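You operate a simulated robot arm through the tools that you are given. There is no shell and no other tool. Be economical: measure what you need, move in short steps, check, and stop when the job is done.

The job below is to be done with a simulated two-armed robot. You get a single attempt, and the scene is never put back.

Task
Move the winch hook to the test card's D-ring and wind to its number.
Fine: red lever to FREE, hook on the card's D-ring, lever to LOCK, then wind till the pointer shows the card's number.

The check looks at the end state, three seconds after you hand in, the way a careful person would. Anything else that was tipped, shoved, dropped, spilled or broken makes it a failure.

Robot
Two 7-joint arms with two-finger parallel grippers on one trunk, on a base that drives. Base frame: it is fixed to the floor where the robot stands at the start and does not move with it; the origin is under the middle of the robot, x ahead of it, y to its left, z up. Units: mm, degrees, N and s.
The left shoulder is at the start at [20, 113, 1331], the right one opposite. With the tool pointing down near the work surface each hand reaches from about 100 to 580 mm from the robot's upright axis, wherever it stands, measured 20 degrees to its own side. Places, roughly: crank of the winch [600, -200, 1000]; left D-ring over the winch [700, 0, 1400]; middle D-ring over the winch [700, -100, 1400]; red lever of the winch [600, 0, 1000]; right D-ring over the winch [700, -200, 1400]. Payload 1.57 kg a hand.
The TCP of each hand is the grasp point between the finger pads, 30 mm short of the fingertips. In the tool frame z runs along the fingers and y along their closing line. Largest opening 80 mm; finger width 17, thickness 12; the body of the gripper, 40 by 82 mm, starts 80 mm behind the TCP.
Orientation is told as [roll, pitch, yaw] about the base's x, y, z axes, in that order, counted from this pose: with the fingers straight down and closing along the base's y, the tool's x points along the base's -x, its y along +y and its z along -z.

Tools
- The arms move only by the tool arm_command. It takes "left_series", "right_series" or both (then of equal length, played together; a hand with none holds still); each is a list of rows, each a list of 3 entries, a list of its own where there are three numbers: the shift along the tool's x, y, z in units of 30 mm (1.0 is 30 mm), then the turn, a rotation vector about the tool's x, y, z in units of 8 degrees (1.0 is 8 degrees), then the finger opening in mm, from 0 to 80. In form: [[[dx, dy, dz], [wx, wy, wz], jaw], ...]. A call has 1 to 12 rows; each row shifts and turns the commanded pose from where the row before left it, along the tool's axes as they then stand. A call with a number of a shift or a turn outside -1 to 1 is refused whole. Each row takes 0.2 s and may step no farther than 50 mm and 8.6 degrees from the row before; otherwise, or with a gripper value out of range, the whole call is refused. A pose out of reach is approached as far as the arm can. The call stops where the force on the tool passes 40 N (or 10 N more than at its start, if that is more) or the arm is blocked; 0.2 s more then pass. The fingers move at their own pace (about 45 mm/s each) and stop on an object; they squeeze with about 39 N. The grip force told is the motor's: it shows also when the fingers shut on nothing. Time passes only in rows, and 0.2 s behind the last, so rows that do not move let the fingers close. The reply holds the time, the measured pose of the TCP, the force on the tool along the base axes, the opening and the grip force, in the units named above and with some noise, with the torque about the TCP (base axes, N m) and any sound that the robot's microphone picked up, and new pictures: "views" is both (left out), scene, wrist or none (wrist: the cameras of the hands that moved).
- Cameras (640 x 400 px; columns grow to the right, rows downward): "scene" is now at [102.7, -7.4, 1487.2]; the picture's right is [-0.08, -1.00, 0.00], its down [-0.27, 0.02, -0.96] and it looks along [0.96, -0.08, -0.27] (base axes); focal length 214 px, centre (320, 200). "left" rides on the left gripper at [72, 7, -122] in its tool frame; the picture's right is [-0.09, 1.00, 0.00], its down [-0.84, -0.08, -0.54] and it looks along [-0.54, -0.05, 0.84] (tool axes); focal length 238 px, centre (320, 200). "right" rides on the right gripper at [72, -7, -122] in its tool frame; the picture's right is [0.09, 1.00, 0.00], its down [-0.84, 0.08, -0.54] and it looks along [-0.54, 0.05, 0.84] (tool axes); focal length 238 px, centre (320, 200). There is no depth. A picture from a camera that has moved, and an enlarged one, comes with that camera's place and axes in the base frame and with its lens.
- lift_body(by): slides the trunk up (or, below 0, down) by that many mm; the arms and the scene camera ride with it, the base frame stays. It gives what a move gives, with no picture.
- steer(legs): drives the robot by 1 to 6 legs, each [ahead, left, turn to the left] in mm, mm and degrees, along the robot's own axes; the way and the turn of a leg run together, so that a leg with both is an arc; at most 1500 mm and 180 degrees a leg. The arms and the cameras ride along, it lands a little off, and it stops where it bumps. It gives what a move gives, and a new picture of the scene camera.
- aim_head(pan, tilt): turns the head with the scene camera to pan (to the left, within 80 degrees either way) and tilt (down, from -29 to 69), counted from straight ahead of the robot. It gives what a move gives, and a new picture of the scene camera.
- inspect(camera, box): a new picture of the part [left, top, right, bottom] of that camera's present view, enlarged. The clock stands still meanwhile.
- sign_off(): hands the job in; it is judged then, once.

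Go step by step. Nothing tells you exact positions but the pictures and the camera data: compare them with the known pose of the tool, close in by small moves and look again before you grip or let go. The budget is 120 turns and 260 pictures, counting those below and the enlarged ones. Unless the task says otherwise, let go and move clear before handing in, and close with one line.

The tools are called as name(argument=value, ...) on one line, values as JSON. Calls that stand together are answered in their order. arm_command: Moves the arms, as the interface text tells. Its arguments: {"type":"object","properties":{"left_series":{"type":"array","items":{"type":"array"}},"right_series":{"type":"array","items":{"type":"array"}},"views":{"type":"string","enum":["both","scene","wrist","none"]}},"required":[]} The other tools are called the same way: lift_body (by) slides the trunk up or down; steer (legs) drives the base; aim_head (pan, tilt) turns the head that bears the scene camera; inspect (camera, box) takes an enlarged picture of a part of a camera's view; sign_off () hands the job in.

At the start:

```text
time: 0.0
left_ee_pos: [332.7, 70.3, 1515.9]
left_orientation: [0.0, 0.0, 0.1]
left_ft_force: [-0.9, -0.7, 0.1]
left_torque: [-0.02, -0.01, 0.01]
left_grip_width: 79.9
left_grasp_force: 0.0
right_ee_pos: [285.9, -181.7, 1440.3]
right_orientation: [0.0, 0.0, -0.2]
right_ft_force: [0.0, -0.3, -0.3]
right_torque: [-0.01, 0.01, -0.01]
right_grip_width: 80.1
right_grasp_force: 0.1
trunk travel left (down, up): [-385.0, 185.0]
robot x, y, heading: [1.8, -0.2, 0.0]
head pan, tilt: [-4.7, 15.9]
```

scene: 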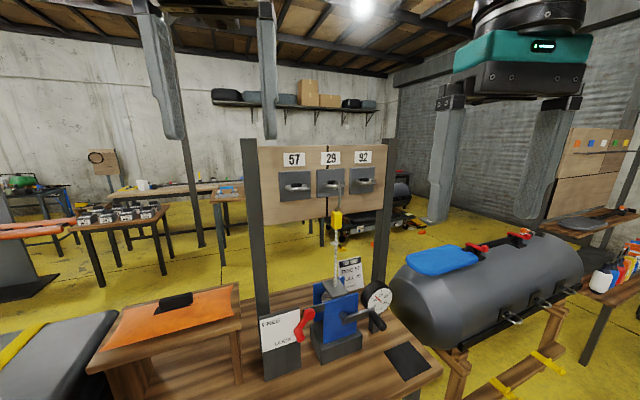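
right: 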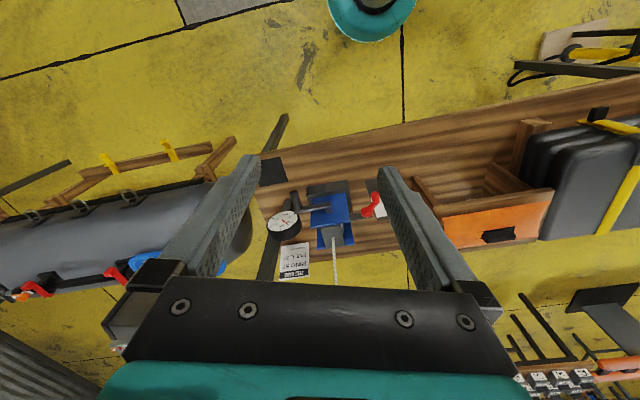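
left: 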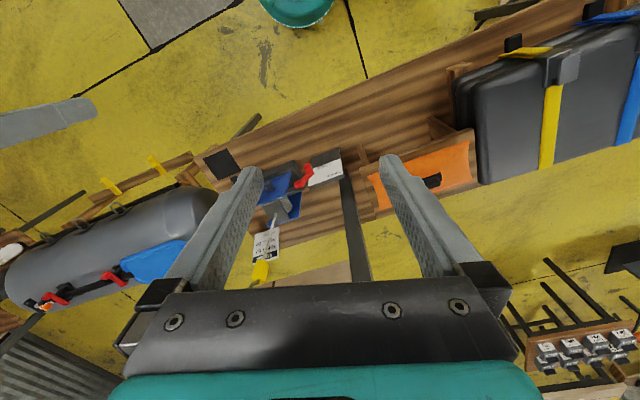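

I see the winch with red lever, a gauge, and a board with three D-rings (57, 29, 92). I will zoom in to read the card, the lever, the gauge and the hook.

inspect(camera="scene", box=[250, 240, 410, 390])

inspect(camera="scene", box=[240, 130, 400, 240])

inspect(camera="scene", box=[325, 250, 405, 310])

```text
2.67 times, centred on (330, 315) of scene
camera zoom: at [102.7, -7.4, 1487.2], right [-0.08, -1.0, 0.0], down [-0.27, 0.02, -0.96], along [0.96, -0.08, -0.27], focal length 572 px, centre (293, -107)
```

zoom: 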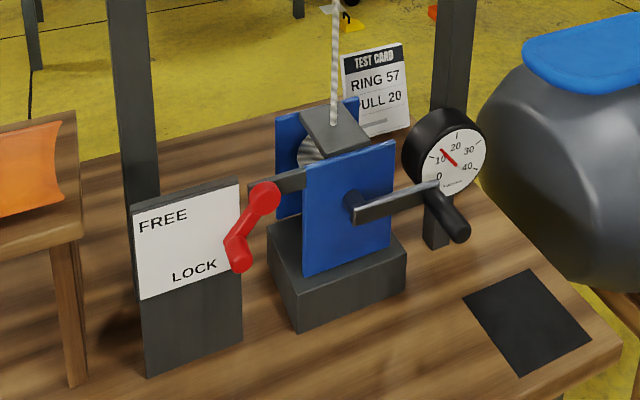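

```text
3.64 times, centred on (320, 185) of scene
camera zoom: at [102.7, -7.4, 1487.2], right [-0.08, -1.0, 0.0], down [-0.27, 0.02, -0.96], along [0.96, -0.08, -0.27], focal length 780 px, centre (320, 254)
```

zoom: 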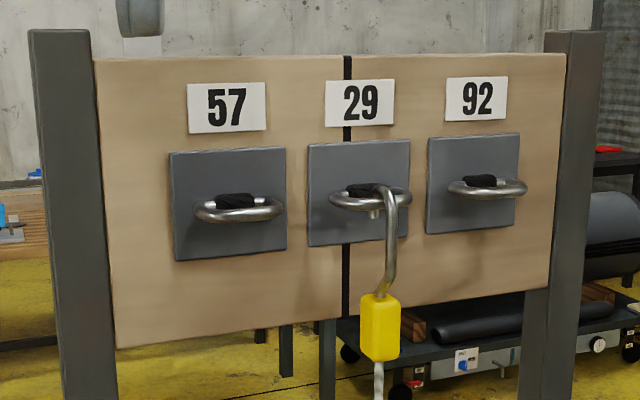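

```text
6.67 times, centred on (365, 280) of scene
camera zoom: at [102.7, -7.4, 1487.2], right [-0.08, -1.0, 0.0], down [-0.27, 0.02, -0.96], along [0.96, -0.08, -0.27], focal length 1430 px, centre (20, -333)
```

zoom: 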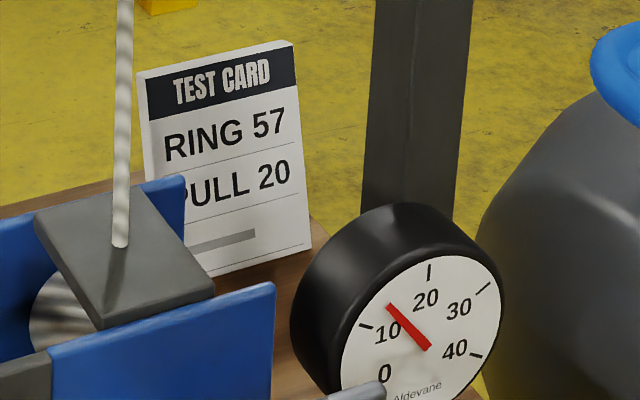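

The card says ring 57 (left ring) and pull 20; the hook is on the middle ring, the lever is at LOCK, and the gauge reads about 13. Next I look down for the lever shape and the table edge.

aim_head(pan=0, tilt=50)

inspect(camera="scene", box=[250, 100, 410, 200])

inspect(camera="left", box=[200, 120, 360, 220])

inspect(camera="right", box=[250, 160, 410, 260])

```text
time: 1.0
left_ee_pos: [331.0, 70.1, 1515.5]
left_orientation: [0.1, 0.1, 0.0]
left_ft_force: [0.9, -0.2, 0.6]
left_torque: [0.0, -0.02, 0.0]
left_grip_width: 80.1
left_grasp_force: 0.1
right_ee_pos: [286.8, -181.0, 1440.7]
right_orientation: [0.1, 0.0, -0.2]
right_ft_force: [0.0, -0.5, 1.7]
right_torque: [-0.02, 0.03, 0.0]
right_grip_width: 79.8
right_grasp_force: 0.2
trunk travel left (down, up): [-385.0, 185.0]
robot x, y, heading: [-2.9, -2.5, -0.2]
head pan, tilt: [0.0, 50.0]
camera scene: at [86.6, 0.2, 1434.9], right [0.0, -1.0, 0.0], down [-0.77, 0.0, -0.64], along [0.64, 0.0, -0.77], focal length 214 px, centre (320, 200)
```

scene: 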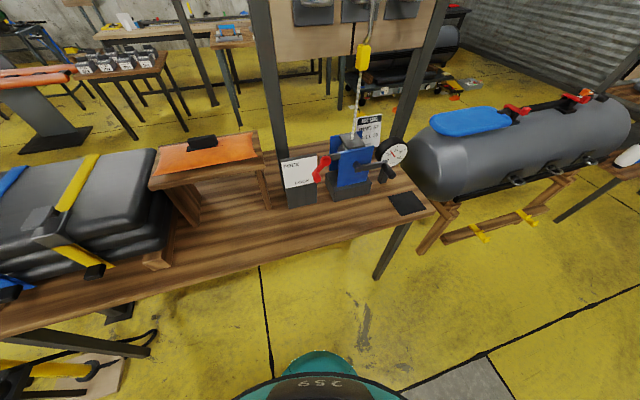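

```text
4.00 times, centred on (330, 150) of scene
camera zoom: at [86.6, 0.2, 1434.9], right [0.0, -1.0, 0.0], down [-0.77, 0.0, -0.64], along [0.64, 0.0, -0.77], focal length 858 px, centre (280, 400)
```

zoom: 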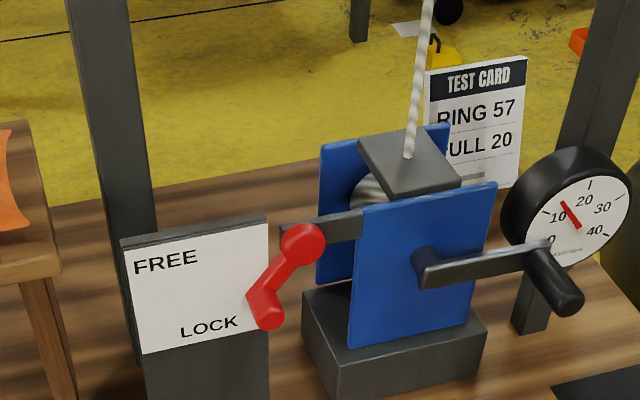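

```text
4.00 times, centred on (280, 170) of left
camera zoom: at [260.2, 76.6, 1635.8], right [0.09, 1.0, 0.0], down [0.84, -0.08, 0.54], along [0.54, -0.05, -0.84], focal length 953 px, centre (480, 320)
```

zoom: 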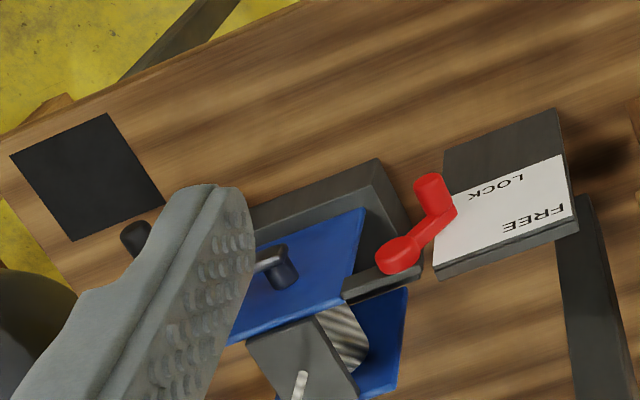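

```text
4.00 times, centred on (330, 210) of right
camera zoom: at [215.0, -188.8, 1562.9], right [-0.09, 1.0, 0.0], down [0.84, 0.08, 0.54], along [0.54, 0.05, -0.84], focal length 953 px, centre (280, 160)
```

zoom: 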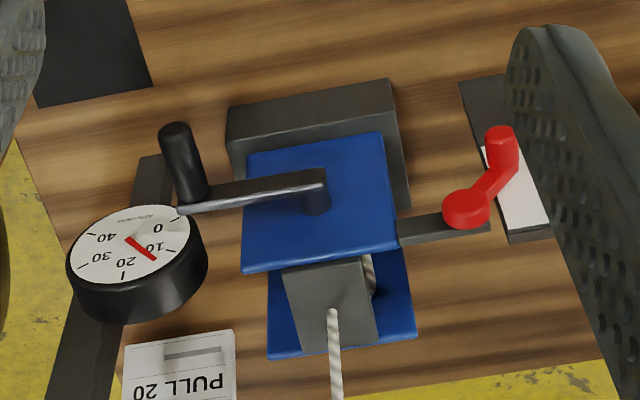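

Winch is yawed about 20° (facing the robot's right side); lever knob tip ≈ [568, 9, 957], lever hub ≈ [605, -18, 1004], crank handle tip ≈ [586, -234, 957], crank hub ≈ [628, -123, 960]. I bring the left hand lower and forward, then turn it horizontal, for the lever first.

arm_command(left_series=[[[-0.4, 0, 1], [0, 0, -0.83], 80], [[-0.4, 0, 1], [0, 0, -0.83], 80], [[-0.4, 0, 1], [0, 0, -0.83], 80], [[-0.4, 0, 1], [0, 0, 0], 80], [[-0.2, 0, 1], [0, 0, 0], 80], [[0, 0, 1], [0, 0, 0], 80], [[0, 0, 1], [0, 0, 0], 80], [[0, 0, 1], [0, 0, 0], 80], [[0, 0, 1], [0, 0, 0], 80], [[0, 0, 1], [0, 0, 0], 80]], views="none")

arm_command(left_series=[[[0, 0, 0], [0, -1, 0], 80], [[0, 0, 0], [0, -1, 0], 80], [[0, 0, 0], [0, -1, 0], 80], [[0, 0, 0], [0, -1, 0], 80], [[0, 0, 0], [0, -1, 0], 80], [[0, 0, 0], [0, -1, 0], 80], [[0, 0, 0], [0, -1, 0], 80], [[0, 0, 0], [0, -1, 0], 80], [[0, 0, 0], [0, -1, 0], 80], [[0, 0, 0], [0, -1, 0], 80], [[0, 0, 0], [0, -1, 0], 80], [[0, 0, 0], [0, -0.25, 0], 80]], views="both")

```text
time: 3.2
left_ee_pos: [384.4, 79.0, 1214.2]
left_orientation: [0.0, -0.1, 19.9]
left_ft_force: [0.4, 0.2, -0.4]
left_torque: [0.03, -0.01, 0.02]
left_grip_width: 80.3
left_grasp_force: 0.1
right_ee_pos: [286.4, -179.6, 1440.7]
right_orientation: [-0.1, 0.1, 0.0]
right_ft_force: [-0.5, -0.8, 0.0]
right_torque: [0.01, -0.01, -0.03]
right_grip_width: 79.8
right_grasp_force: 0.0
trunk travel left (down, up): [-385.0, 185.0]
robot x, y, heading: [-1.8, -0.8, 0.0]
head pan, tilt: [0.0, 50.0]
```

```text
time: 5.8
left_ee_pos: [386.3, 80.3, 1216.1]
left_orientation: [-150.9, -89.7, 170.9]
left_ft_force: [0.1, -0.5, -0.3]
left_torque: [0.03, 0.01, -0.01]
left_grip_width: 80.0
left_grasp_force: 0.0
right_ee_pos: [286.0, -180.2, 1441.4]
right_orientation: [0.0, 0.0, -0.1]
right_ft_force: [0.5, 0.0, 1.1]
right_torque: [-0.02, 0.01, 0.0]
right_grip_width: 80.0
right_grasp_force: 0.1
trunk travel left (down, up): [-385.0, 185.0]
robot x, y, heading: [0.9, -0.3, -0.2]
head pan, tilt: [0.0, 50.0]
camera scene: at [86.7, 0.5, 1434.9], right [0.0, -1.0, 0.0], down [-0.77, 0.0, -0.64], along [0.64, 0.0, -0.77], focal length 214 px, centre (320, 200)
camera left: at [269.2, 44.9, 1142.1], right [-0.34, 0.94, 0.09], down [-0.49, -0.26, 0.84], along [0.81, 0.24, 0.54], focal length 238 px, centre (320, 200)
```

scene: 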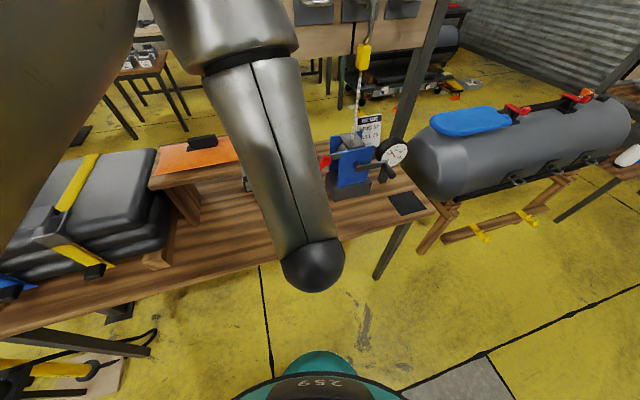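
left: 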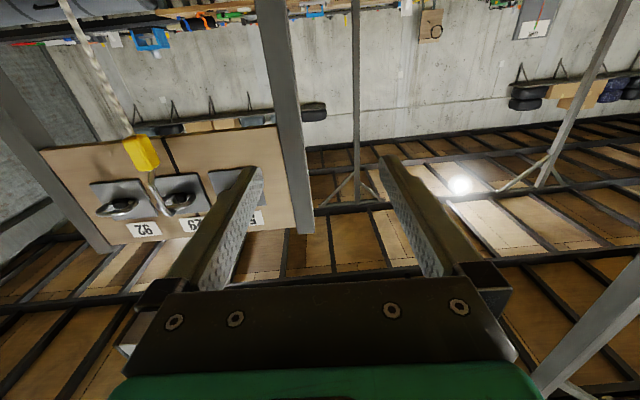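

The pose is reachable, but the wrist camera looks up from below. I roll the hand half around so the camera sits on top, checking on the way.

arm_command(left_series=[[[0, 0, 0], [0, 0, -1], 80], [[0, 0, 0], [0, 0, -1], 80], [[0, 0, 0], [0, 0, -1], 80], [[0, 0, 0], [0, 0, -1], 80], [[0, 0, 0], [0, 0, -1], 80], [[0, 0, 0], [0, 0, -1], 80], [[0, 0, 0], [0, 0, -1], 80], [[0, 0, 0], [0, 0, -1], 80], [[0, 0, 0], [0, 0, -1], 80], [[0, 0, 0], [0, 0, -1], 80], [[0, 0, 0], [0, 0, -1], 80], [[0, 0, 0], [0, 0, -0.25], 80]], views="both")

```text
time: 8.4
left_ee_pos: [385.1, 78.8, 1215.6]
left_orientation: [-90.0, 0.3, 110.1]
left_ft_force: [0.4, 0.2, -0.2]
left_torque: [0.02, 0.02, 0.01]
left_grip_width: 79.9
left_grasp_force: 0.0
right_ee_pos: [286.3, -179.9, 1440.0]
right_orientation: [-0.1, 0.0, -0.1]
right_ft_force: [-0.2, -0.5, 0.4]
right_torque: [0.01, 0.02, -0.01]
right_grip_width: 80.1
right_grasp_force: 0.1
trunk travel left (down, up): [-385.0, 185.0]
robot x, y, heading: [0.3, -0.1, 0.2]
head pan, tilt: [0.0, 50.0]
camera scene: at [86.6, 0.2, 1434.9], right [0.0, -1.0, 0.0], down [-0.77, 0.0, -0.64], along [0.64, 0.0, -0.77], focal length 214 px, centre (320, 200)
camera left: at [294.7, -29.4, 1207.6], right [-0.03, 0.08, -1.0], down [-0.79, 0.6, 0.08], along [0.61, 0.79, 0.05], focal length 238 px, centre (320, 200)
```

scene: 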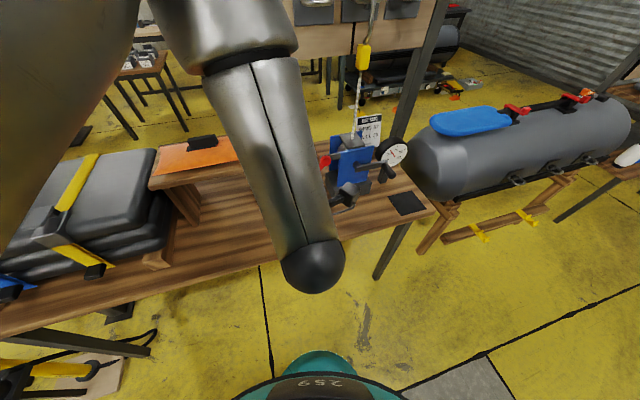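
left: 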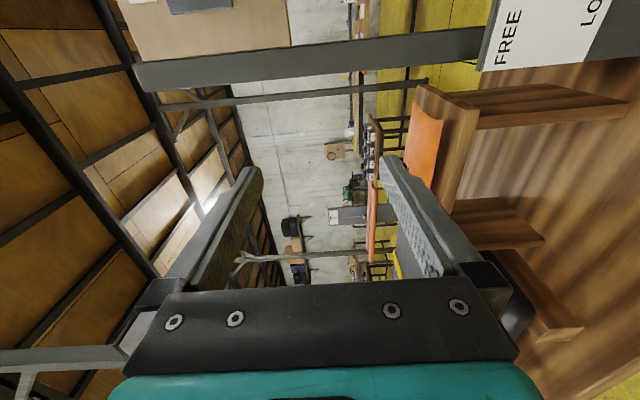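

Reached cleanly with only the wrist turning; I continue to camera-on-top.

arm_command(left_series=[[[0, 0, 0], [0, 0, -1], 80], [[0, 0, 0], [0, 0, -1], 80], [[0, 0, 0], [0, 0, -1], 80], [[0, 0, 0], [0, 0, -1], 80], [[0, 0, 0], [0, 0, -1], 80], [[0, 0, 0], [0, 0, -1], 80], [[0, 0, 0], [0, 0, -1], 80], [[0, 0, 0], [0, 0, -1], 80], [[0, 0, 0], [0, 0, -1], 80], [[0, 0, 0], [0, 0, -1], 80], [[0, 0, 0], [0, 0, -1], 80], [[0, 0, 0], [0, 0, -0.25], 80]], views="wrist")

```text
time: 11.0
left_ee_pos: [388.8, 79.1, 1218.7]
left_orientation: [-4.7, 89.8, -164.7]
left_ft_force: [0.0, 0.3, -0.2]
left_torque: [0.0, 0.0, -0.01]
left_grip_width: 79.9
left_grasp_force: 0.1
left hand out of reach, approached as far as the arm can: row 12
right_ee_pos: [286.7, -179.5, 1441.3]
right_orientation: [-0.1, 0.0, -0.1]
right_ft_force: [0.1, -0.8, -0.3]
right_torque: [0.02, -0.02, -0.02]
right_grip_width: 79.9
right_grasp_force: 0.1
trunk travel left (down, up): [-385.0, 185.0]
robot x, y, heading: [-1.1, -2.0, 0.0]
head pan, tilt: [0.0, 50.0]
camera left: at [276.6, 31.1, 1288.0], right [0.34, -0.94, -0.09], down [-0.54, -0.11, -0.83], along [0.77, 0.33, -0.54], focal length 238 px, centre (320, 200)
```

left: 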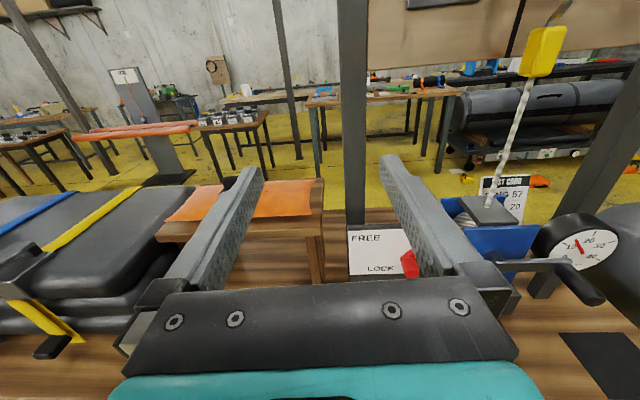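

Camera now on top, near the wrist's limit. I back off 8° of roll and move to a stand-off in front of the lever knob (TCP about [484, -21, 957]).

arm_command(left_series=[[[0, 0, 0], [0, 0, 1], 60], [[-0.896, 0.6, 0.204], [0, 0, 0], 60], [[-0.896, 0.6, 0.204], [0, 0, 0], 60], [[-0.896, 0.6, 0.204], [0, 0, 0], 60], [[-0.896, 0.6, 0.204], [0, 0, 0], 60], [[-0.896, 0.6, 0.204], [0, 0, 0], 60]], views="both")

```text
time: 12.4
left_ee_pos: [448.5, 13.0, 1080.7]
left_orientation: [-90.1, 82.0, 109.8]
left_ft_force: [0.7, 0.3, -0.1]
left_torque: [-0.01, 0.02, 0.01]
left_grip_width: 60.1
left_grasp_force: 0.1
left hand out of reach, approached as far as the arm can: row 4, 5
right_ee_pos: [288.0, -180.5, 1440.9]
right_orientation: [0.0, 0.0, -0.2]
right_ft_force: [0.0, -0.5, 0.3]
right_torque: [0.04, 0.01, 0.01]
right_grip_width: 79.9
right_grasp_force: 0.0
trunk travel left (down, up): [-385.0, 185.0]
robot x, y, heading: [-1.6, -1.7, -0.2]
head pan, tilt: [0.0, 50.0]
camera scene: at [87.0, 0.2, 1434.8], right [0.0, -1.0, 0.0], down [-0.77, 0.0, -0.64], along [0.64, 0.0, -0.77], focal length 214 px, centre (320, 200)
camera left: at [338.7, -43.8, 1148.7], right [0.33, -0.91, -0.23], down [-0.58, 0.0, -0.82], along [0.75, 0.4, -0.53], focal length 238 px, centre (320, 200)
```

scene: 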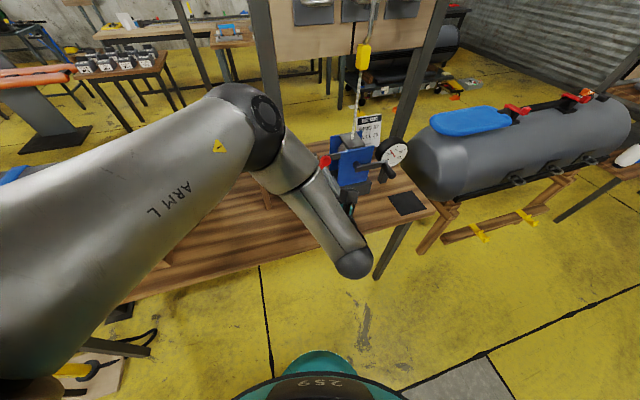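
left: 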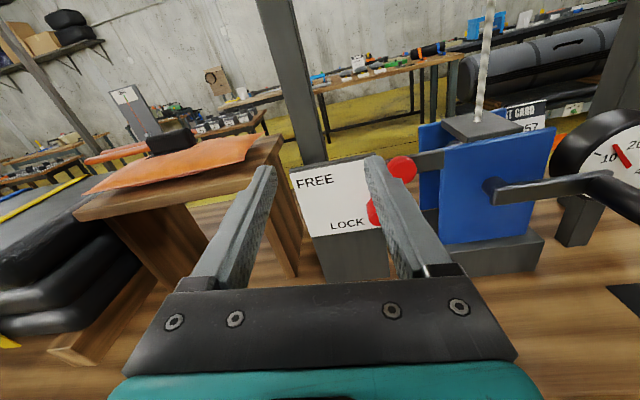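

The wrist is fine, the reach limit is downward, so I lower the trunk by 120 mm instead.

lift_body(by=-120)

arm_command(left_series=[[[0, 0, 0], [0, 0, 0.5], 60]], views="both")

```text
time: 13.9
left_ee_pos: [446.6, 13.1, 959.6]
left_orientation: [-90.1, 82.1, 109.8]
left_ft_force: [0.2, 0.2, -0.2]
left_torque: [-0.03, 0.01, 0.02]
left_grip_width: 60.0
left_grasp_force: 0.1
right_ee_pos: [286.2, -181.1, 1321.2]
right_orientation: [0.0, -0.1, 0.0]
right_ft_force: [-1.1, 0.8, 0.2]
right_torque: [0.02, -0.02, -0.04]
right_grip_width: 80.3
right_grasp_force: 0.1
trunk travel left (down, up): [-265.0, 305.0]
robot x, y, heading: [4.1, 1.2, 0.1]
head pan, tilt: [0.0, 50.0]
```

```text
time: 14.3
left_ee_pos: [447.7, 12.8, 960.0]
left_orientation: [-90.1, 77.9, 109.9]
left_ft_force: [0.2, -0.2, -0.7]
left_torque: [-0.01, -0.01, -0.01]
left_grip_width: 59.8
left_grasp_force: 0.0
right_ee_pos: [287.3, -180.8, 1320.6]
right_orientation: [0.0, 0.0, 0.0]
right_ft_force: [-0.6, 0.2, 1.0]
right_torque: [-0.01, 0.01, 0.0]
right_grip_width: 79.7
right_grasp_force: 0.1
trunk travel left (down, up): [-265.0, 305.0]
robot x, y, heading: [1.1, 0.4, -0.1]
head pan, tilt: [0.0, 50.0]
camera scene: at [86.6, 0.2, 1314.9], right [0.0, -1.0, 0.0], down [-0.77, 0.0, -0.64], along [0.64, 0.0, -0.77], focal length 214 px, centre (320, 200)
camera left: at [340.2, -48.5, 1027.4], right [0.33, -0.9, -0.3], down [-0.59, 0.05, -0.8], along [0.74, 0.44, -0.52], focal length 238 px, centre (320, 200)
```

scene: 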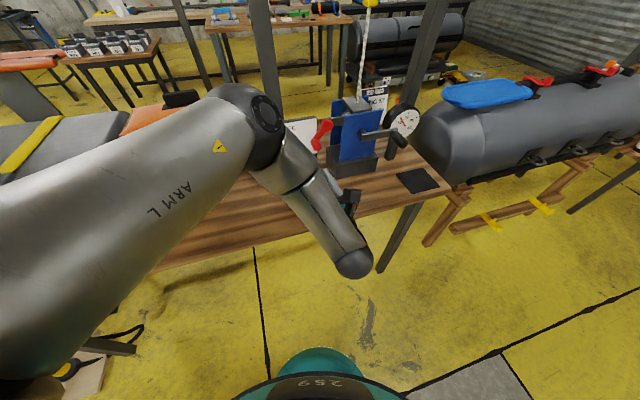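
left: 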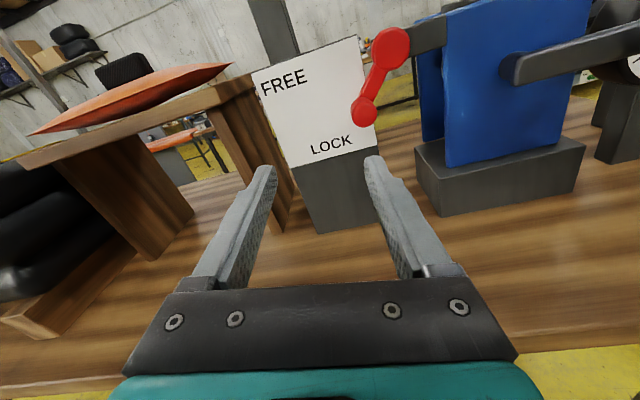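

Knob now clearly in view, at about [568, 9, 962]. I align laterally (45 mm to the winch's right) and go forward part-way.

arm_command(left_series=[[[0.157, 0.733, 0], [0, 0, 0], 60], [[0.157, 0.733, 0], [0, 0, 0], 60], [[0, 0, 0.9], [0, 0, 0], 60], [[0, 0, 0.9], [0, 0, 0], 60]], views="both")

```text
time: 15.3
left_ee_pos: [514.7, -11.5, 961.1]
left_orientation: [-89.8, 78.1, 110.1]
left_ft_force: [0.1, -0.6, 0.6]
left_torque: [-0.01, -0.02, 0.01]
left_grip_width: 59.9
left_grasp_force: 0.1
right_ee_pos: [287.5, -180.6, 1320.7]
right_orientation: [0.0, 0.0, -0.1]
right_ft_force: [0.3, 0.3, 0.1]
right_torque: [0.01, -0.03, 0.0]
right_grip_width: 80.1
right_grasp_force: 0.1
trunk travel left (down, up): [-265.0, 305.0]
robot x, y, heading: [-0.3, 2.2, -0.2]
head pan, tilt: [0.0, 50.0]
camera scene: at [86.7, 0.3, 1314.8], right [0.0, -1.0, 0.0], down [-0.77, 0.0, -0.64], along [0.64, 0.0, -0.77], focal length 214 px, centre (320, 200)
camera left: at [407.5, -72.2, 1027.8], right [0.32, -0.9, -0.3], down [-0.59, 0.05, -0.8], along [0.74, 0.44, -0.52], focal length 238 px, centre (320, 200)
```

scene: 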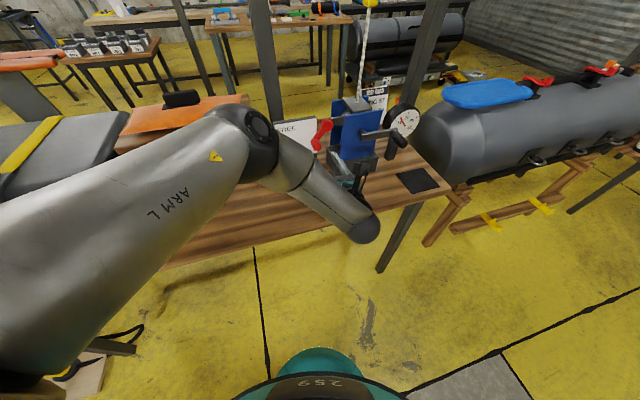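
left: 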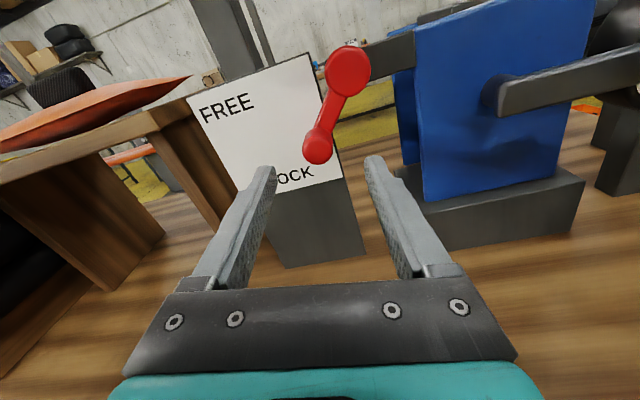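

Knob confirmed at about [570, 11, 962]. I roll the hand so the fingers close along the lever's direction of motion, then slide forward so the tips straddle the knob, short of the placard.

arm_command(left_series=[[[0, -0.07, 0], [0, 0, 1], 60], [[0, 0, 0], [0, 0, 1], 60], [[0, 0, 0], [0, 0, 1], 60], [[0, 0, 0], [0, 0, 0.75], 60], [[0, 0, 0.7], [0, 0, 0], 60], [[0, 0, 0.67], [0, 0, 0], 60]], views="wrist")

```text
time: 16.7
left_ee_pos: [550.5, 6.7, 961.0]
left_orientation: [-90.1, 48.0, 109.9]
left_ft_force: [-0.8, -0.2, 0.6]
left_torque: [0.01, -0.01, -0.02]
left_grip_width: 59.7
left_grasp_force: 0.1
right_ee_pos: [287.3, -181.5, 1321.1]
right_orientation: [-0.1, 0.1, -0.2]
right_ft_force: [-1.1, 0.2, 0.1]
right_torque: [-0.01, 0.01, 0.0]
right_grip_width: 80.0
right_grasp_force: 0.0
trunk travel left (down, up): [-265.0, 305.0]
robot x, y, heading: [-0.9, -1.5, 0.4]
head pan, tilt: [0.0, 50.0]
camera left: at [454.7, -84.3, 1007.8], right [0.23, -0.64, -0.74], down [-0.72, 0.4, -0.57], along [0.65, 0.66, -0.37], focal length 238 px, centre (320, 200)
```

left: 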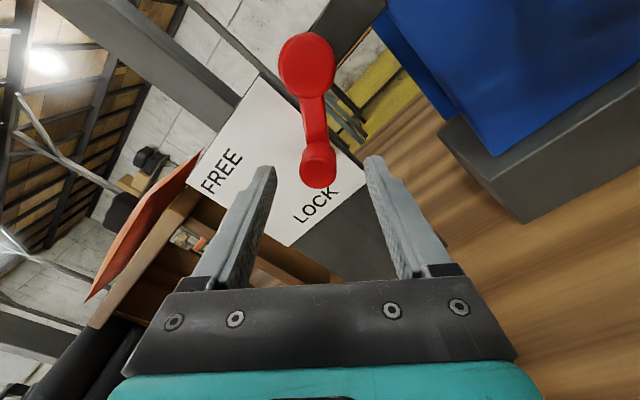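

Knob is centred between the fingertips, about 10 mm deep in the jaw. I nudge 4 mm further and close.

arm_command(left_series=[[[0.05, 0, 0.13], [0, 0, 0], 60], [[0, 0, 0], [0, 0, 0], 30], [[0, 0, 0], [0, 0, 0], 5], [[0, 0, 0], [0, 0, 0], 5], [[0, 0, 0], [0, 0, 0], 5]], views="wrist")

```text
time: 17.9
left_ee_pos: [553.2, 7.4, 961.4]
left_orientation: [-90.1, 48.1, 109.9]
left_ft_force: [-0.8, 2.4, 3.6]
left_torque: [-0.22, 0.42, -0.3]
left_grip_width: 24.1
left_grasp_force: 29.8
right_ee_pos: [286.6, -180.5, 1321.5]
right_orientation: [0.0, -0.1, 0.0]
right_ft_force: [-1.1, -0.7, -0.2]
right_torque: [-0.02, 0.01, 0.0]
right_grip_width: 80.0
right_grasp_force: 0.1
trunk travel left (down, up): [-265.0, 305.0]
robot x, y, heading: [-0.6, -1.5, 0.2]
head pan, tilt: [0.0, 50.0]
camera left: at [458.5, -83.7, 1008.9], right [0.23, -0.64, -0.73], down [-0.72, 0.39, -0.57], along [0.65, 0.66, -0.37], focal length 238 px, centre (320, 200)
```

left: 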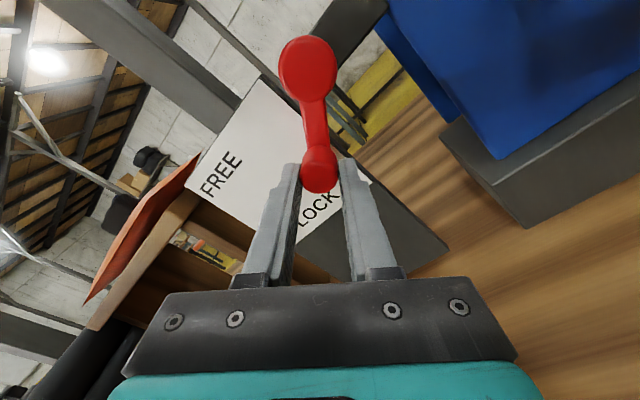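

Gripped (24 mm wide knob). I swing the lever clockwise along its arc, turning the hand with it, first half.

arm_command(left_series=[[[0.0185, -0.264, 0], [0, 0, 1], 5], [[0.0185, -0.264, 0], [0, 0, 1], 5], [[0.0185, -0.264, 0], [0, 0, 1], 5], [[0.0185, -0.264, 0], [0, 0, 1], 5], [[0.0185, -0.264, 0], [0, 0, 1], 5]], views="both")

```text
time: 19.1
left_ee_pos: [548.2, 27.9, 997.2]
left_orientation: [-90.2, 7.9, 110.3]
left_ft_force: [0.6, 14.2, -0.8]
left_torque: [-0.27, 0.29, 0.22]
left_grip_width: 23.4
left_grasp_force: 35.8
right_ee_pos: [286.5, -178.6, 1320.9]
right_orientation: [-0.1, 0.0, -0.1]
right_ft_force: [0.0, 0.1, 0.3]
right_torque: [0.01, 0.02, -0.05]
right_grip_width: 79.7
right_grasp_force: 0.0
trunk travel left (down, up): [-265.0, 305.0]
robot x, y, heading: [-4.2, -0.7, 0.1]
head pan, tilt: [0.0, 50.0]
camera scene: at [86.7, 2.2, 1314.9], right [0.0, -1.0, 0.0], down [-0.77, 0.0, -0.64], along [0.64, 0.0, -0.77], focal length 214 px, centre (320, 200)
camera left: at [459.2, -82.8, 998.2], right [0.02, -0.04, -1.0], down [-0.8, 0.6, -0.04], along [0.6, 0.8, -0.03], focal length 238 px, centre (320, 200)
```

scene: 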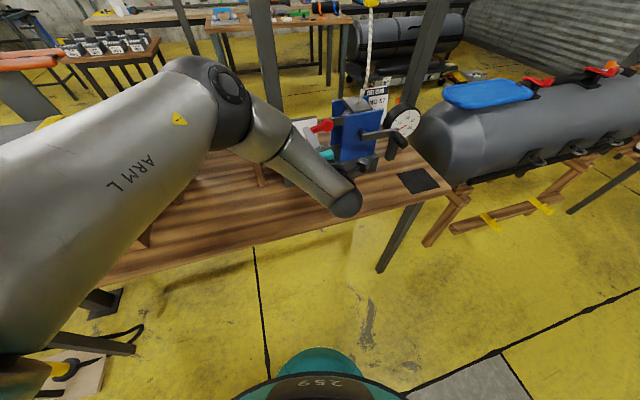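
left: 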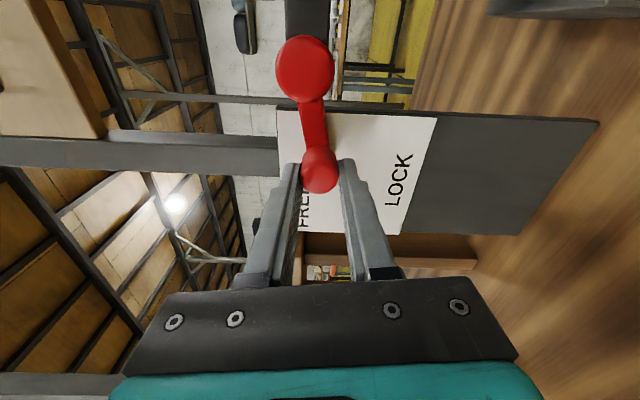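

The lever follows nicely. I continue the arc with a slight outward correction.

arm_command(left_series=[[[-0.04, -0.27, 0], [0, 0, 1], 5], [[0.0, -0.27, 0], [0, 0, 1], 5], [[0.0185, -0.27, 0], [0, 0, 1], 5], [[0.0185, -0.27, 0], [0, 0, 1], 5]], views="both")

```text
time: 20.0
left_ee_pos: [549.3, 24.3, 1008.9]
left_orientation: [-87.9, -18.4, 109.3]
left_ft_force: [19.7, 1.7, -12.7]
left_torque: [0.37, -0.55, -0.35]
left_grip_width: 24.7
left_grasp_force: 36.0
right_ee_pos: [291.2, -181.1, 1321.8]
right_orientation: [0.0, 0.1, -0.1]
right_ft_force: [-0.6, -0.3, 0.2]
right_torque: [-0.04, 0.03, 0.03]
right_grip_width: 79.8
right_grasp_force: 0.1
trunk travel left (down, up): [-265.0, 305.0]
robot x, y, heading: [1.0, 1.0, -0.0]
head pan, tilt: [0.0, 50.0]
stopped in row 4 (left hand): the force on the tool passed its limit at 46 N (the readings are from after the stop); the commanded pose is now the measured one
camera scene: at [90.9, 0.1, 1314.6], right [0.0, -1.0, 0.0], down [-0.77, 0.0, -0.64], along [0.64, 0.0, -0.77], focal length 214 px, centre (320, 200)
camera left: at [456.4, -79.0, 982.7], right [-0.17, 0.37, -0.92], down [-0.76, 0.54, 0.36], along [0.63, 0.76, 0.19], focal length 238 px, centre (320, 200)
```

scene: 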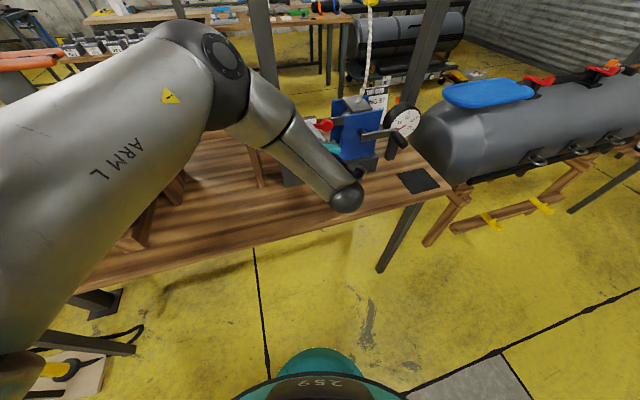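
left: 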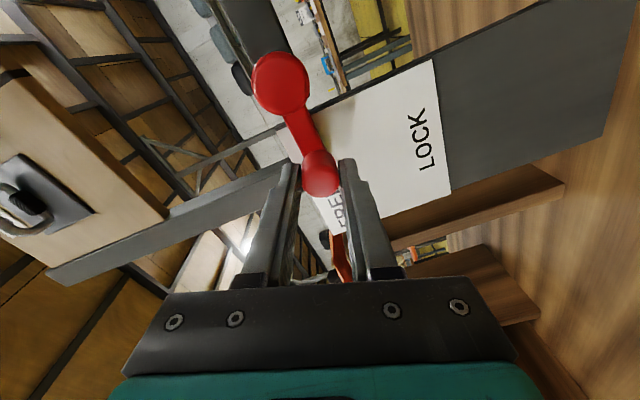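

The lever resisted at roughly horizontal. I look closer before deciding whether that is the FREE stop.

inspect(camera="scene", box=[280, 70, 440, 190])

inspect(camera="left", box=[200, 0, 480, 240])

```text
3.33 times, centred on (360, 130) of scene
camera zoom: at [90.9, 0.1, 1314.6], right [0.0, -1.0, 0.0], down [-0.77, 0.0, -0.64], along [0.64, 0.0, -0.77], focal length 715 px, centre (187, 433)
```

zoom: 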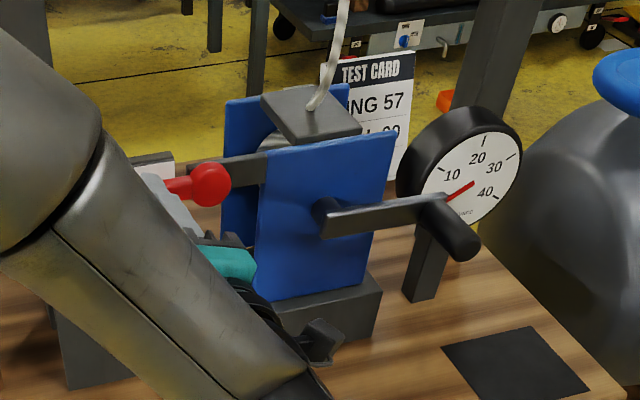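

```text
1.67 times, centred on (340, 120) of left
camera zoom: at [456.4, -79.0, 982.7], right [-0.17, 0.37, -0.92], down [-0.76, 0.54, 0.36], along [0.63, 0.76, 0.19], focal length 397 px, centre (287, 333)
```

zoom: 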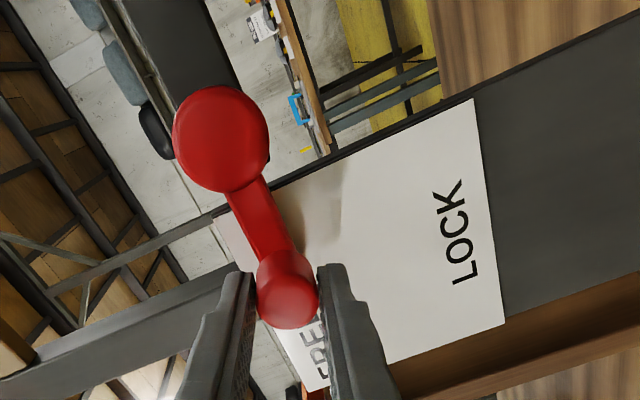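

The gauge has dropped to 0 and the rope is slack, so the drum is released. I push the lever a bit further to make sure it sits at its FREE stop.

arm_command(left_series=[[[-0.05, -0.2, 0], [0, 0, 0], 5], [[0, -0.2, 0], [0, 0, 0], 5], [[0, -0.2, 0], [0, 0, 0], 5]], views="wrist")

```text
time: 20.4
left_ee_pos: [548.2, 24.9, 1009.3]
left_orientation: [-86.9, -18.6, 108.8]
left_ft_force: [20.1, 0.5, -13.3]
left_torque: [0.14, -0.39, -0.97]
left_grip_width: 24.6
left_grasp_force: 36.0
right_ee_pos: [292.0, -181.3, 1320.3]
right_orientation: [0.0, 0.1, 0.0]
right_ft_force: [-0.2, -0.1, 0.7]
right_torque: [0.01, 0.0, 0.0]
right_grip_width: 80.2
right_grasp_force: 0.1
trunk travel left (down, up): [-265.0, 305.0]
robot x, y, heading: [1.7, -3.5, -0.1]
head pan, tilt: [0.0, 50.0]
stopped in row 2 (left hand): the force on the tool passed its limit at 42 N (the readings are from after the stop); the commanded pose is now the measured one
camera left: at [455.0, -78.6, 984.9], right [-0.18, 0.37, -0.91], down [-0.75, 0.55, 0.37], along [0.63, 0.75, 0.18], focal length 238 px, centre (320, 200)
```

left: 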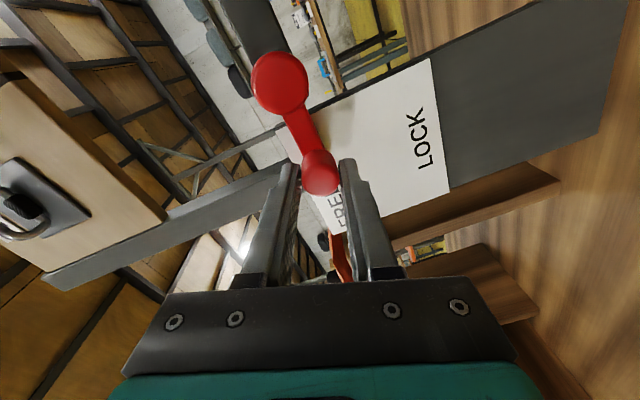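

It sits firmly at a stop. I release, back away and look at the lever.

arm_command(left_series=[[[0, 0, 0], [0, 0, 0], 40], [[0, 0, 0], [0, 0, 0], 60], [[0, 0, -0.9], [0, 0, 0], 60], [[0, 0, -0.9], [0, 0, 0], 60], [[0, 0, -0.9], [0, 0, -1], 60], [[0, 0, 0], [0, 0, -1], 60], [[0, 0, 0], [0, 0, -1], 60]], views="both")

inspect(camera="scene", box=[240, 60, 440, 190])

```text
time: 22.0
left_ee_pos: [469.4, -3.0, 1016.4]
left_orientation: [-87.4, 5.6, 110.2]
left_ft_force: [-0.2, 0.3, -0.1]
left_torque: [0.01, 0.03, -0.02]
left_grip_width: 60.1
left_grasp_force: 0.2
right_ee_pos: [288.0, -180.1, 1321.5]
right_orientation: [0.0, -0.1, 0.0]
right_ft_force: [0.0, -0.3, -0.5]
right_torque: [0.02, 0.01, 0.02]
right_grip_width: 79.9
right_grasp_force: 0.2
trunk travel left (down, up): [-265.0, 305.0]
robot x, y, heading: [-1.5, 1.4, -0.0]
head pan, tilt: [0.0, 50.0]
camera scene: at [87.2, 0.3, 1314.9], right [0.0, -1.0, 0.0], down [-0.77, 0.0, -0.64], along [0.64, 0.0, -0.77], focal length 214 px, centre (320, 200)
camera left: at [379.2, -111.4, 1020.4], right [-0.04, -0.02, -1.0], down [-0.8, 0.61, 0.02], along [0.6, 0.8, -0.04], focal length 238 px, centre (320, 200)
```

scene: 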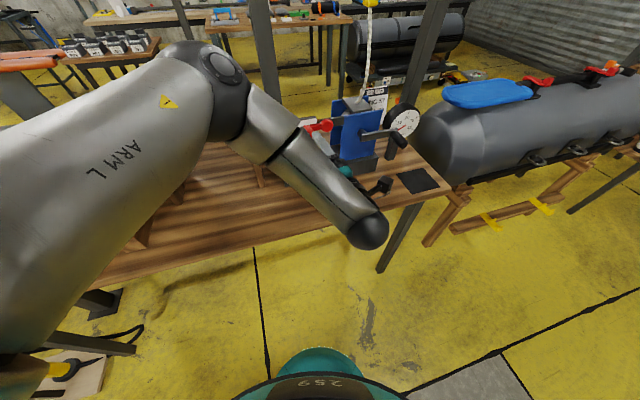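
left: 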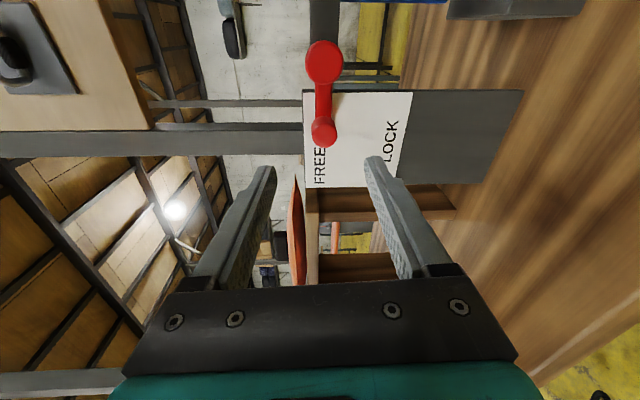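

```text
3.08 times, centred on (340, 125) of scene
camera zoom: at [87.2, 0.3, 1314.9], right [0.0, -1.0, 0.0], down [-0.77, 0.0, -0.64], along [0.64, 0.0, -0.77], focal length 660 px, centre (258, 431)
```

zoom: 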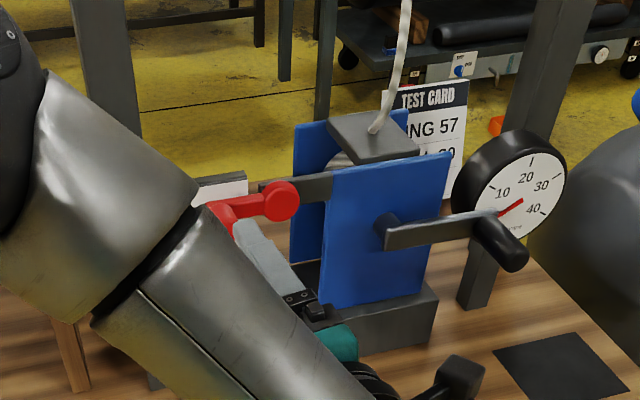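

Lever is at FREE, gauge at 0. Now I raise the trunk and turn the hand so the camera is underneath and fingers close horizontally, ready for the hook's yellow grip.

lift_body(by=230)

arm_command(left_series=[[[0, 0, 0], [0, 0, 1], 70], [[0, 0, 0], [0, 0, 1], 70], [[0, 0, 0], [0, 0, 1], 70], [[0, 0, 0], [0, 0, 1], 70], [[0, 0, 0], [0, 0, 1], 70], [[0, 0, 0], [0, 0, 1], 70], [[0, 0, 0], [0, 0, 1], 70], [[0, 0, 0], [0, 0, 1], 70], [[0, 0, 0], [0, 0, 1], 70], [[0, 0, 0], [0, 0, 1], 70], [[0, 0, 0], [0, 0, 1], 70], [[0, 0, 0], [0, 0, 0.95], 70]], views="wrist")

aim_head(pan=-5, tilt=25)

```text
time: 24.5
left_ee_pos: [469.9, -3.2, 1245.8]
left_orientation: [-87.4, 5.5, 110.1]
left_ft_force: [-0.1, 0.2, -0.3]
left_torque: [-0.03, 0.04, 0.02]
left_grip_width: 60.3
left_grasp_force: 0.1
right_ee_pos: [288.1, -180.6, 1551.2]
right_orientation: [-0.1, 0.0, 0.0]
right_ft_force: [-0.2, -1.3, -1.0]
right_torque: [-0.02, 0.02, 0.0]
right_grip_width: 80.1
right_grasp_force: 0.0
trunk travel left (down, up): [-495.0, 75.0]
robot x, y, heading: [-2.0, -0.9, -0.0]
head pan, tilt: [0.0, 50.0]
```

```text
time: 27.1
left_ee_pos: [469.2, -2.8, 1245.7]
left_orientation: [5.8, -87.4, 14.1]
left_ft_force: [-1.0, 0.1, 1.2]
left_torque: [0.01, 0.01, 0.01]
left_grip_width: 70.2
left_grasp_force: 0.1
right_ee_pos: [287.7, -180.3, 1551.3]
right_orientation: [-0.1, 0.0, -0.1]
right_ft_force: [-0.1, 0.1, 0.5]
right_torque: [-0.02, -0.03, 0.01]
right_grip_width: 80.0
right_grasp_force: 0.0
trunk travel left (down, up): [-495.0, 75.0]
robot x, y, heading: [-1.7, 1.6, 0.0]
head pan, tilt: [0.0, 50.0]
camera left: at [349.6, -38.7, 1177.6], right [-0.33, 0.94, 0.1], down [-0.45, -0.25, 0.86], along [0.83, 0.24, 0.5], focal length 238 px, centre (320, 200)
```

left: 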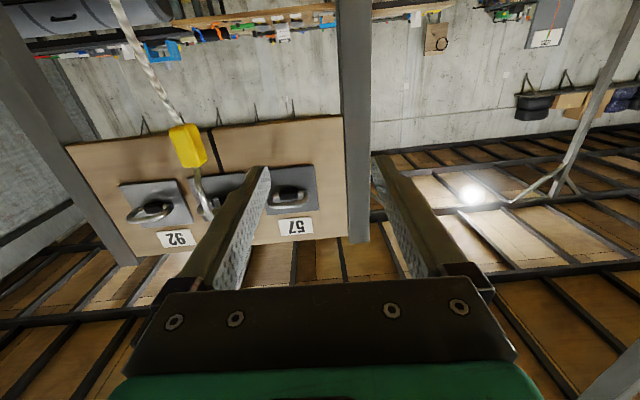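

```text
time: 27.9
left_ee_pos: [467.7, -3.5, 1246.4]
left_orientation: [1.3, -87.5, 18.5]
left_ft_force: [-0.2, -0.1, -0.5]
left_torque: [-0.02, 0.0, 0.05]
left_grip_width: 70.1
left_grasp_force: 0.2
right_ee_pos: [288.2, -179.7, 1549.8]
right_orientation: [0.1, -0.1, 0.0]
right_ft_force: [0.0, 0.2, 0.1]
right_torque: [-0.03, 0.01, 0.0]
right_grip_width: 79.9
right_grasp_force: 0.1
trunk travel left (down, up): [-495.0, 75.0]
robot x, y, heading: [2.7, 0.8, 0.0]
head pan, tilt: [-5.0, 25.0]
camera scene: at [102.0, -7.8, 1582.3], right [-0.09, -1.0, 0.0], down [-0.42, 0.04, -0.91], along [0.9, -0.08, -0.42], focal length 214 px, centre (320, 200)
```

scene: 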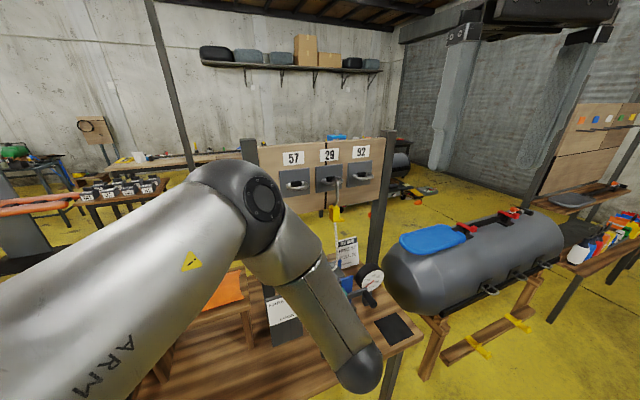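

Rings and hook are visible in both cameras. I zoom both to triangulate the yellow grip, the hook and the left ring.

inspect(camera="scene", box=[260, 140, 400, 240])

inspect(camera="left", box=[100, 100, 340, 260])

```text
4.00 times, centred on (330, 190) of scene
camera zoom: at [102.0, -7.8, 1582.3], right [-0.09, -1.0, 0.0], down [-0.42, 0.04, -0.91], along [0.9, -0.08, -0.42], focal length 858 px, centre (280, 240)
```

zoom: 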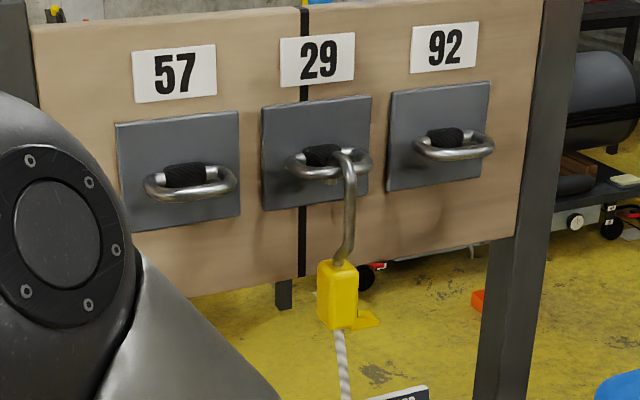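

```text
2.50 times, centred on (220, 180) of left
camera zoom: at [349.6, -39.0, 1177.5], right [-0.33, 0.94, 0.09], down [-0.45, -0.24, 0.86], along [0.83, 0.25, 0.5], focal length 596 px, centre (570, 250)
```

zoom: 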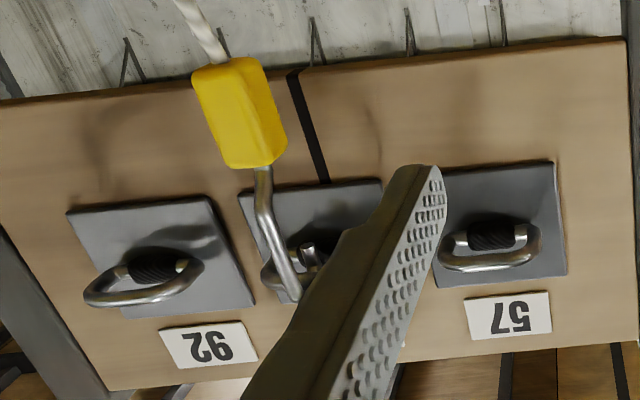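

Grip centre ≈ [695, -106, 1255]; ring 57 front bar ≈ [662, 5, 1362], middle ring bar ≈ [694, -98, 1362], so the hook must shift by about (-32, +103, 0). I move to a stand-off in front of the grip.

arm_command(left_series=[[[-0.05, -0.944, 0.39], [0, -0.32, 0], 75], [[-0.05, -0.944, 0.39], [0, 0, 0], 75], [[-0.05, -0.944, 0.39], [0, 0, 0], 75], [[-0.05, -0.944, 0.39], [0, 0, 0], 75], [[-0.05, -0.944, 0.39], [0, 0, 0], 75], [[-0.05, -0.944, 0.39], [0, 0, 0], 75]], views="both")

```text
time: 29.4
left_ee_pos: [578.8, -102.9, 1265.3]
left_orientation: [74.1, -89.8, -54.5]
left_ft_force: [0.2, -0.5, -1.0]
left_torque: [0.0, 0.01, 0.01]
left_grip_width: 74.8
left_grasp_force: 0.1
left hand out of reach, approached as far as the arm can: row 5, 6
right_ee_pos: [286.7, -180.3, 1550.7]
right_orientation: [0.1, -0.2, -0.1]
right_ft_force: [-0.3, -0.4, 1.7]
right_torque: [0.0, 0.01, -0.01]
right_grip_width: 80.0
right_grasp_force: 0.1
trunk travel left (down, up): [-495.0, 75.0]
robot x, y, heading: [0.7, -0.4, -0.2]
head pan, tilt: [-5.0, 25.0]
camera scene: at [102.1, -7.8, 1582.4], right [-0.09, -1.0, 0.0], down [-0.42, 0.04, -0.91], along [0.9, -0.08, -0.42], focal length 214 px, centre (320, 200)
camera left: at [462.1, -137.4, 1192.2], right [-0.34, 0.94, 0.1], down [-0.48, -0.26, 0.84], along [0.81, 0.24, 0.54], focal length 238 px, centre (320, 200)
```

scene: 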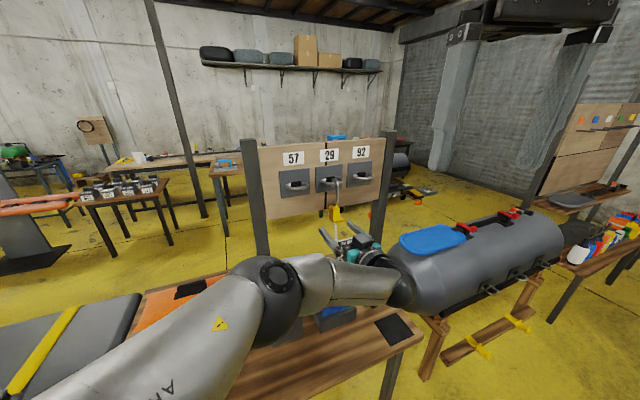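
left: 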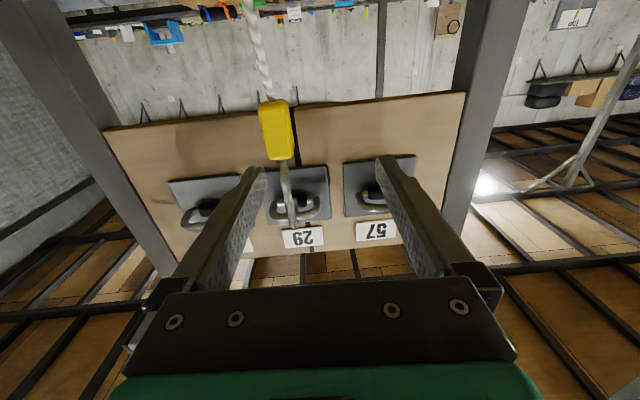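

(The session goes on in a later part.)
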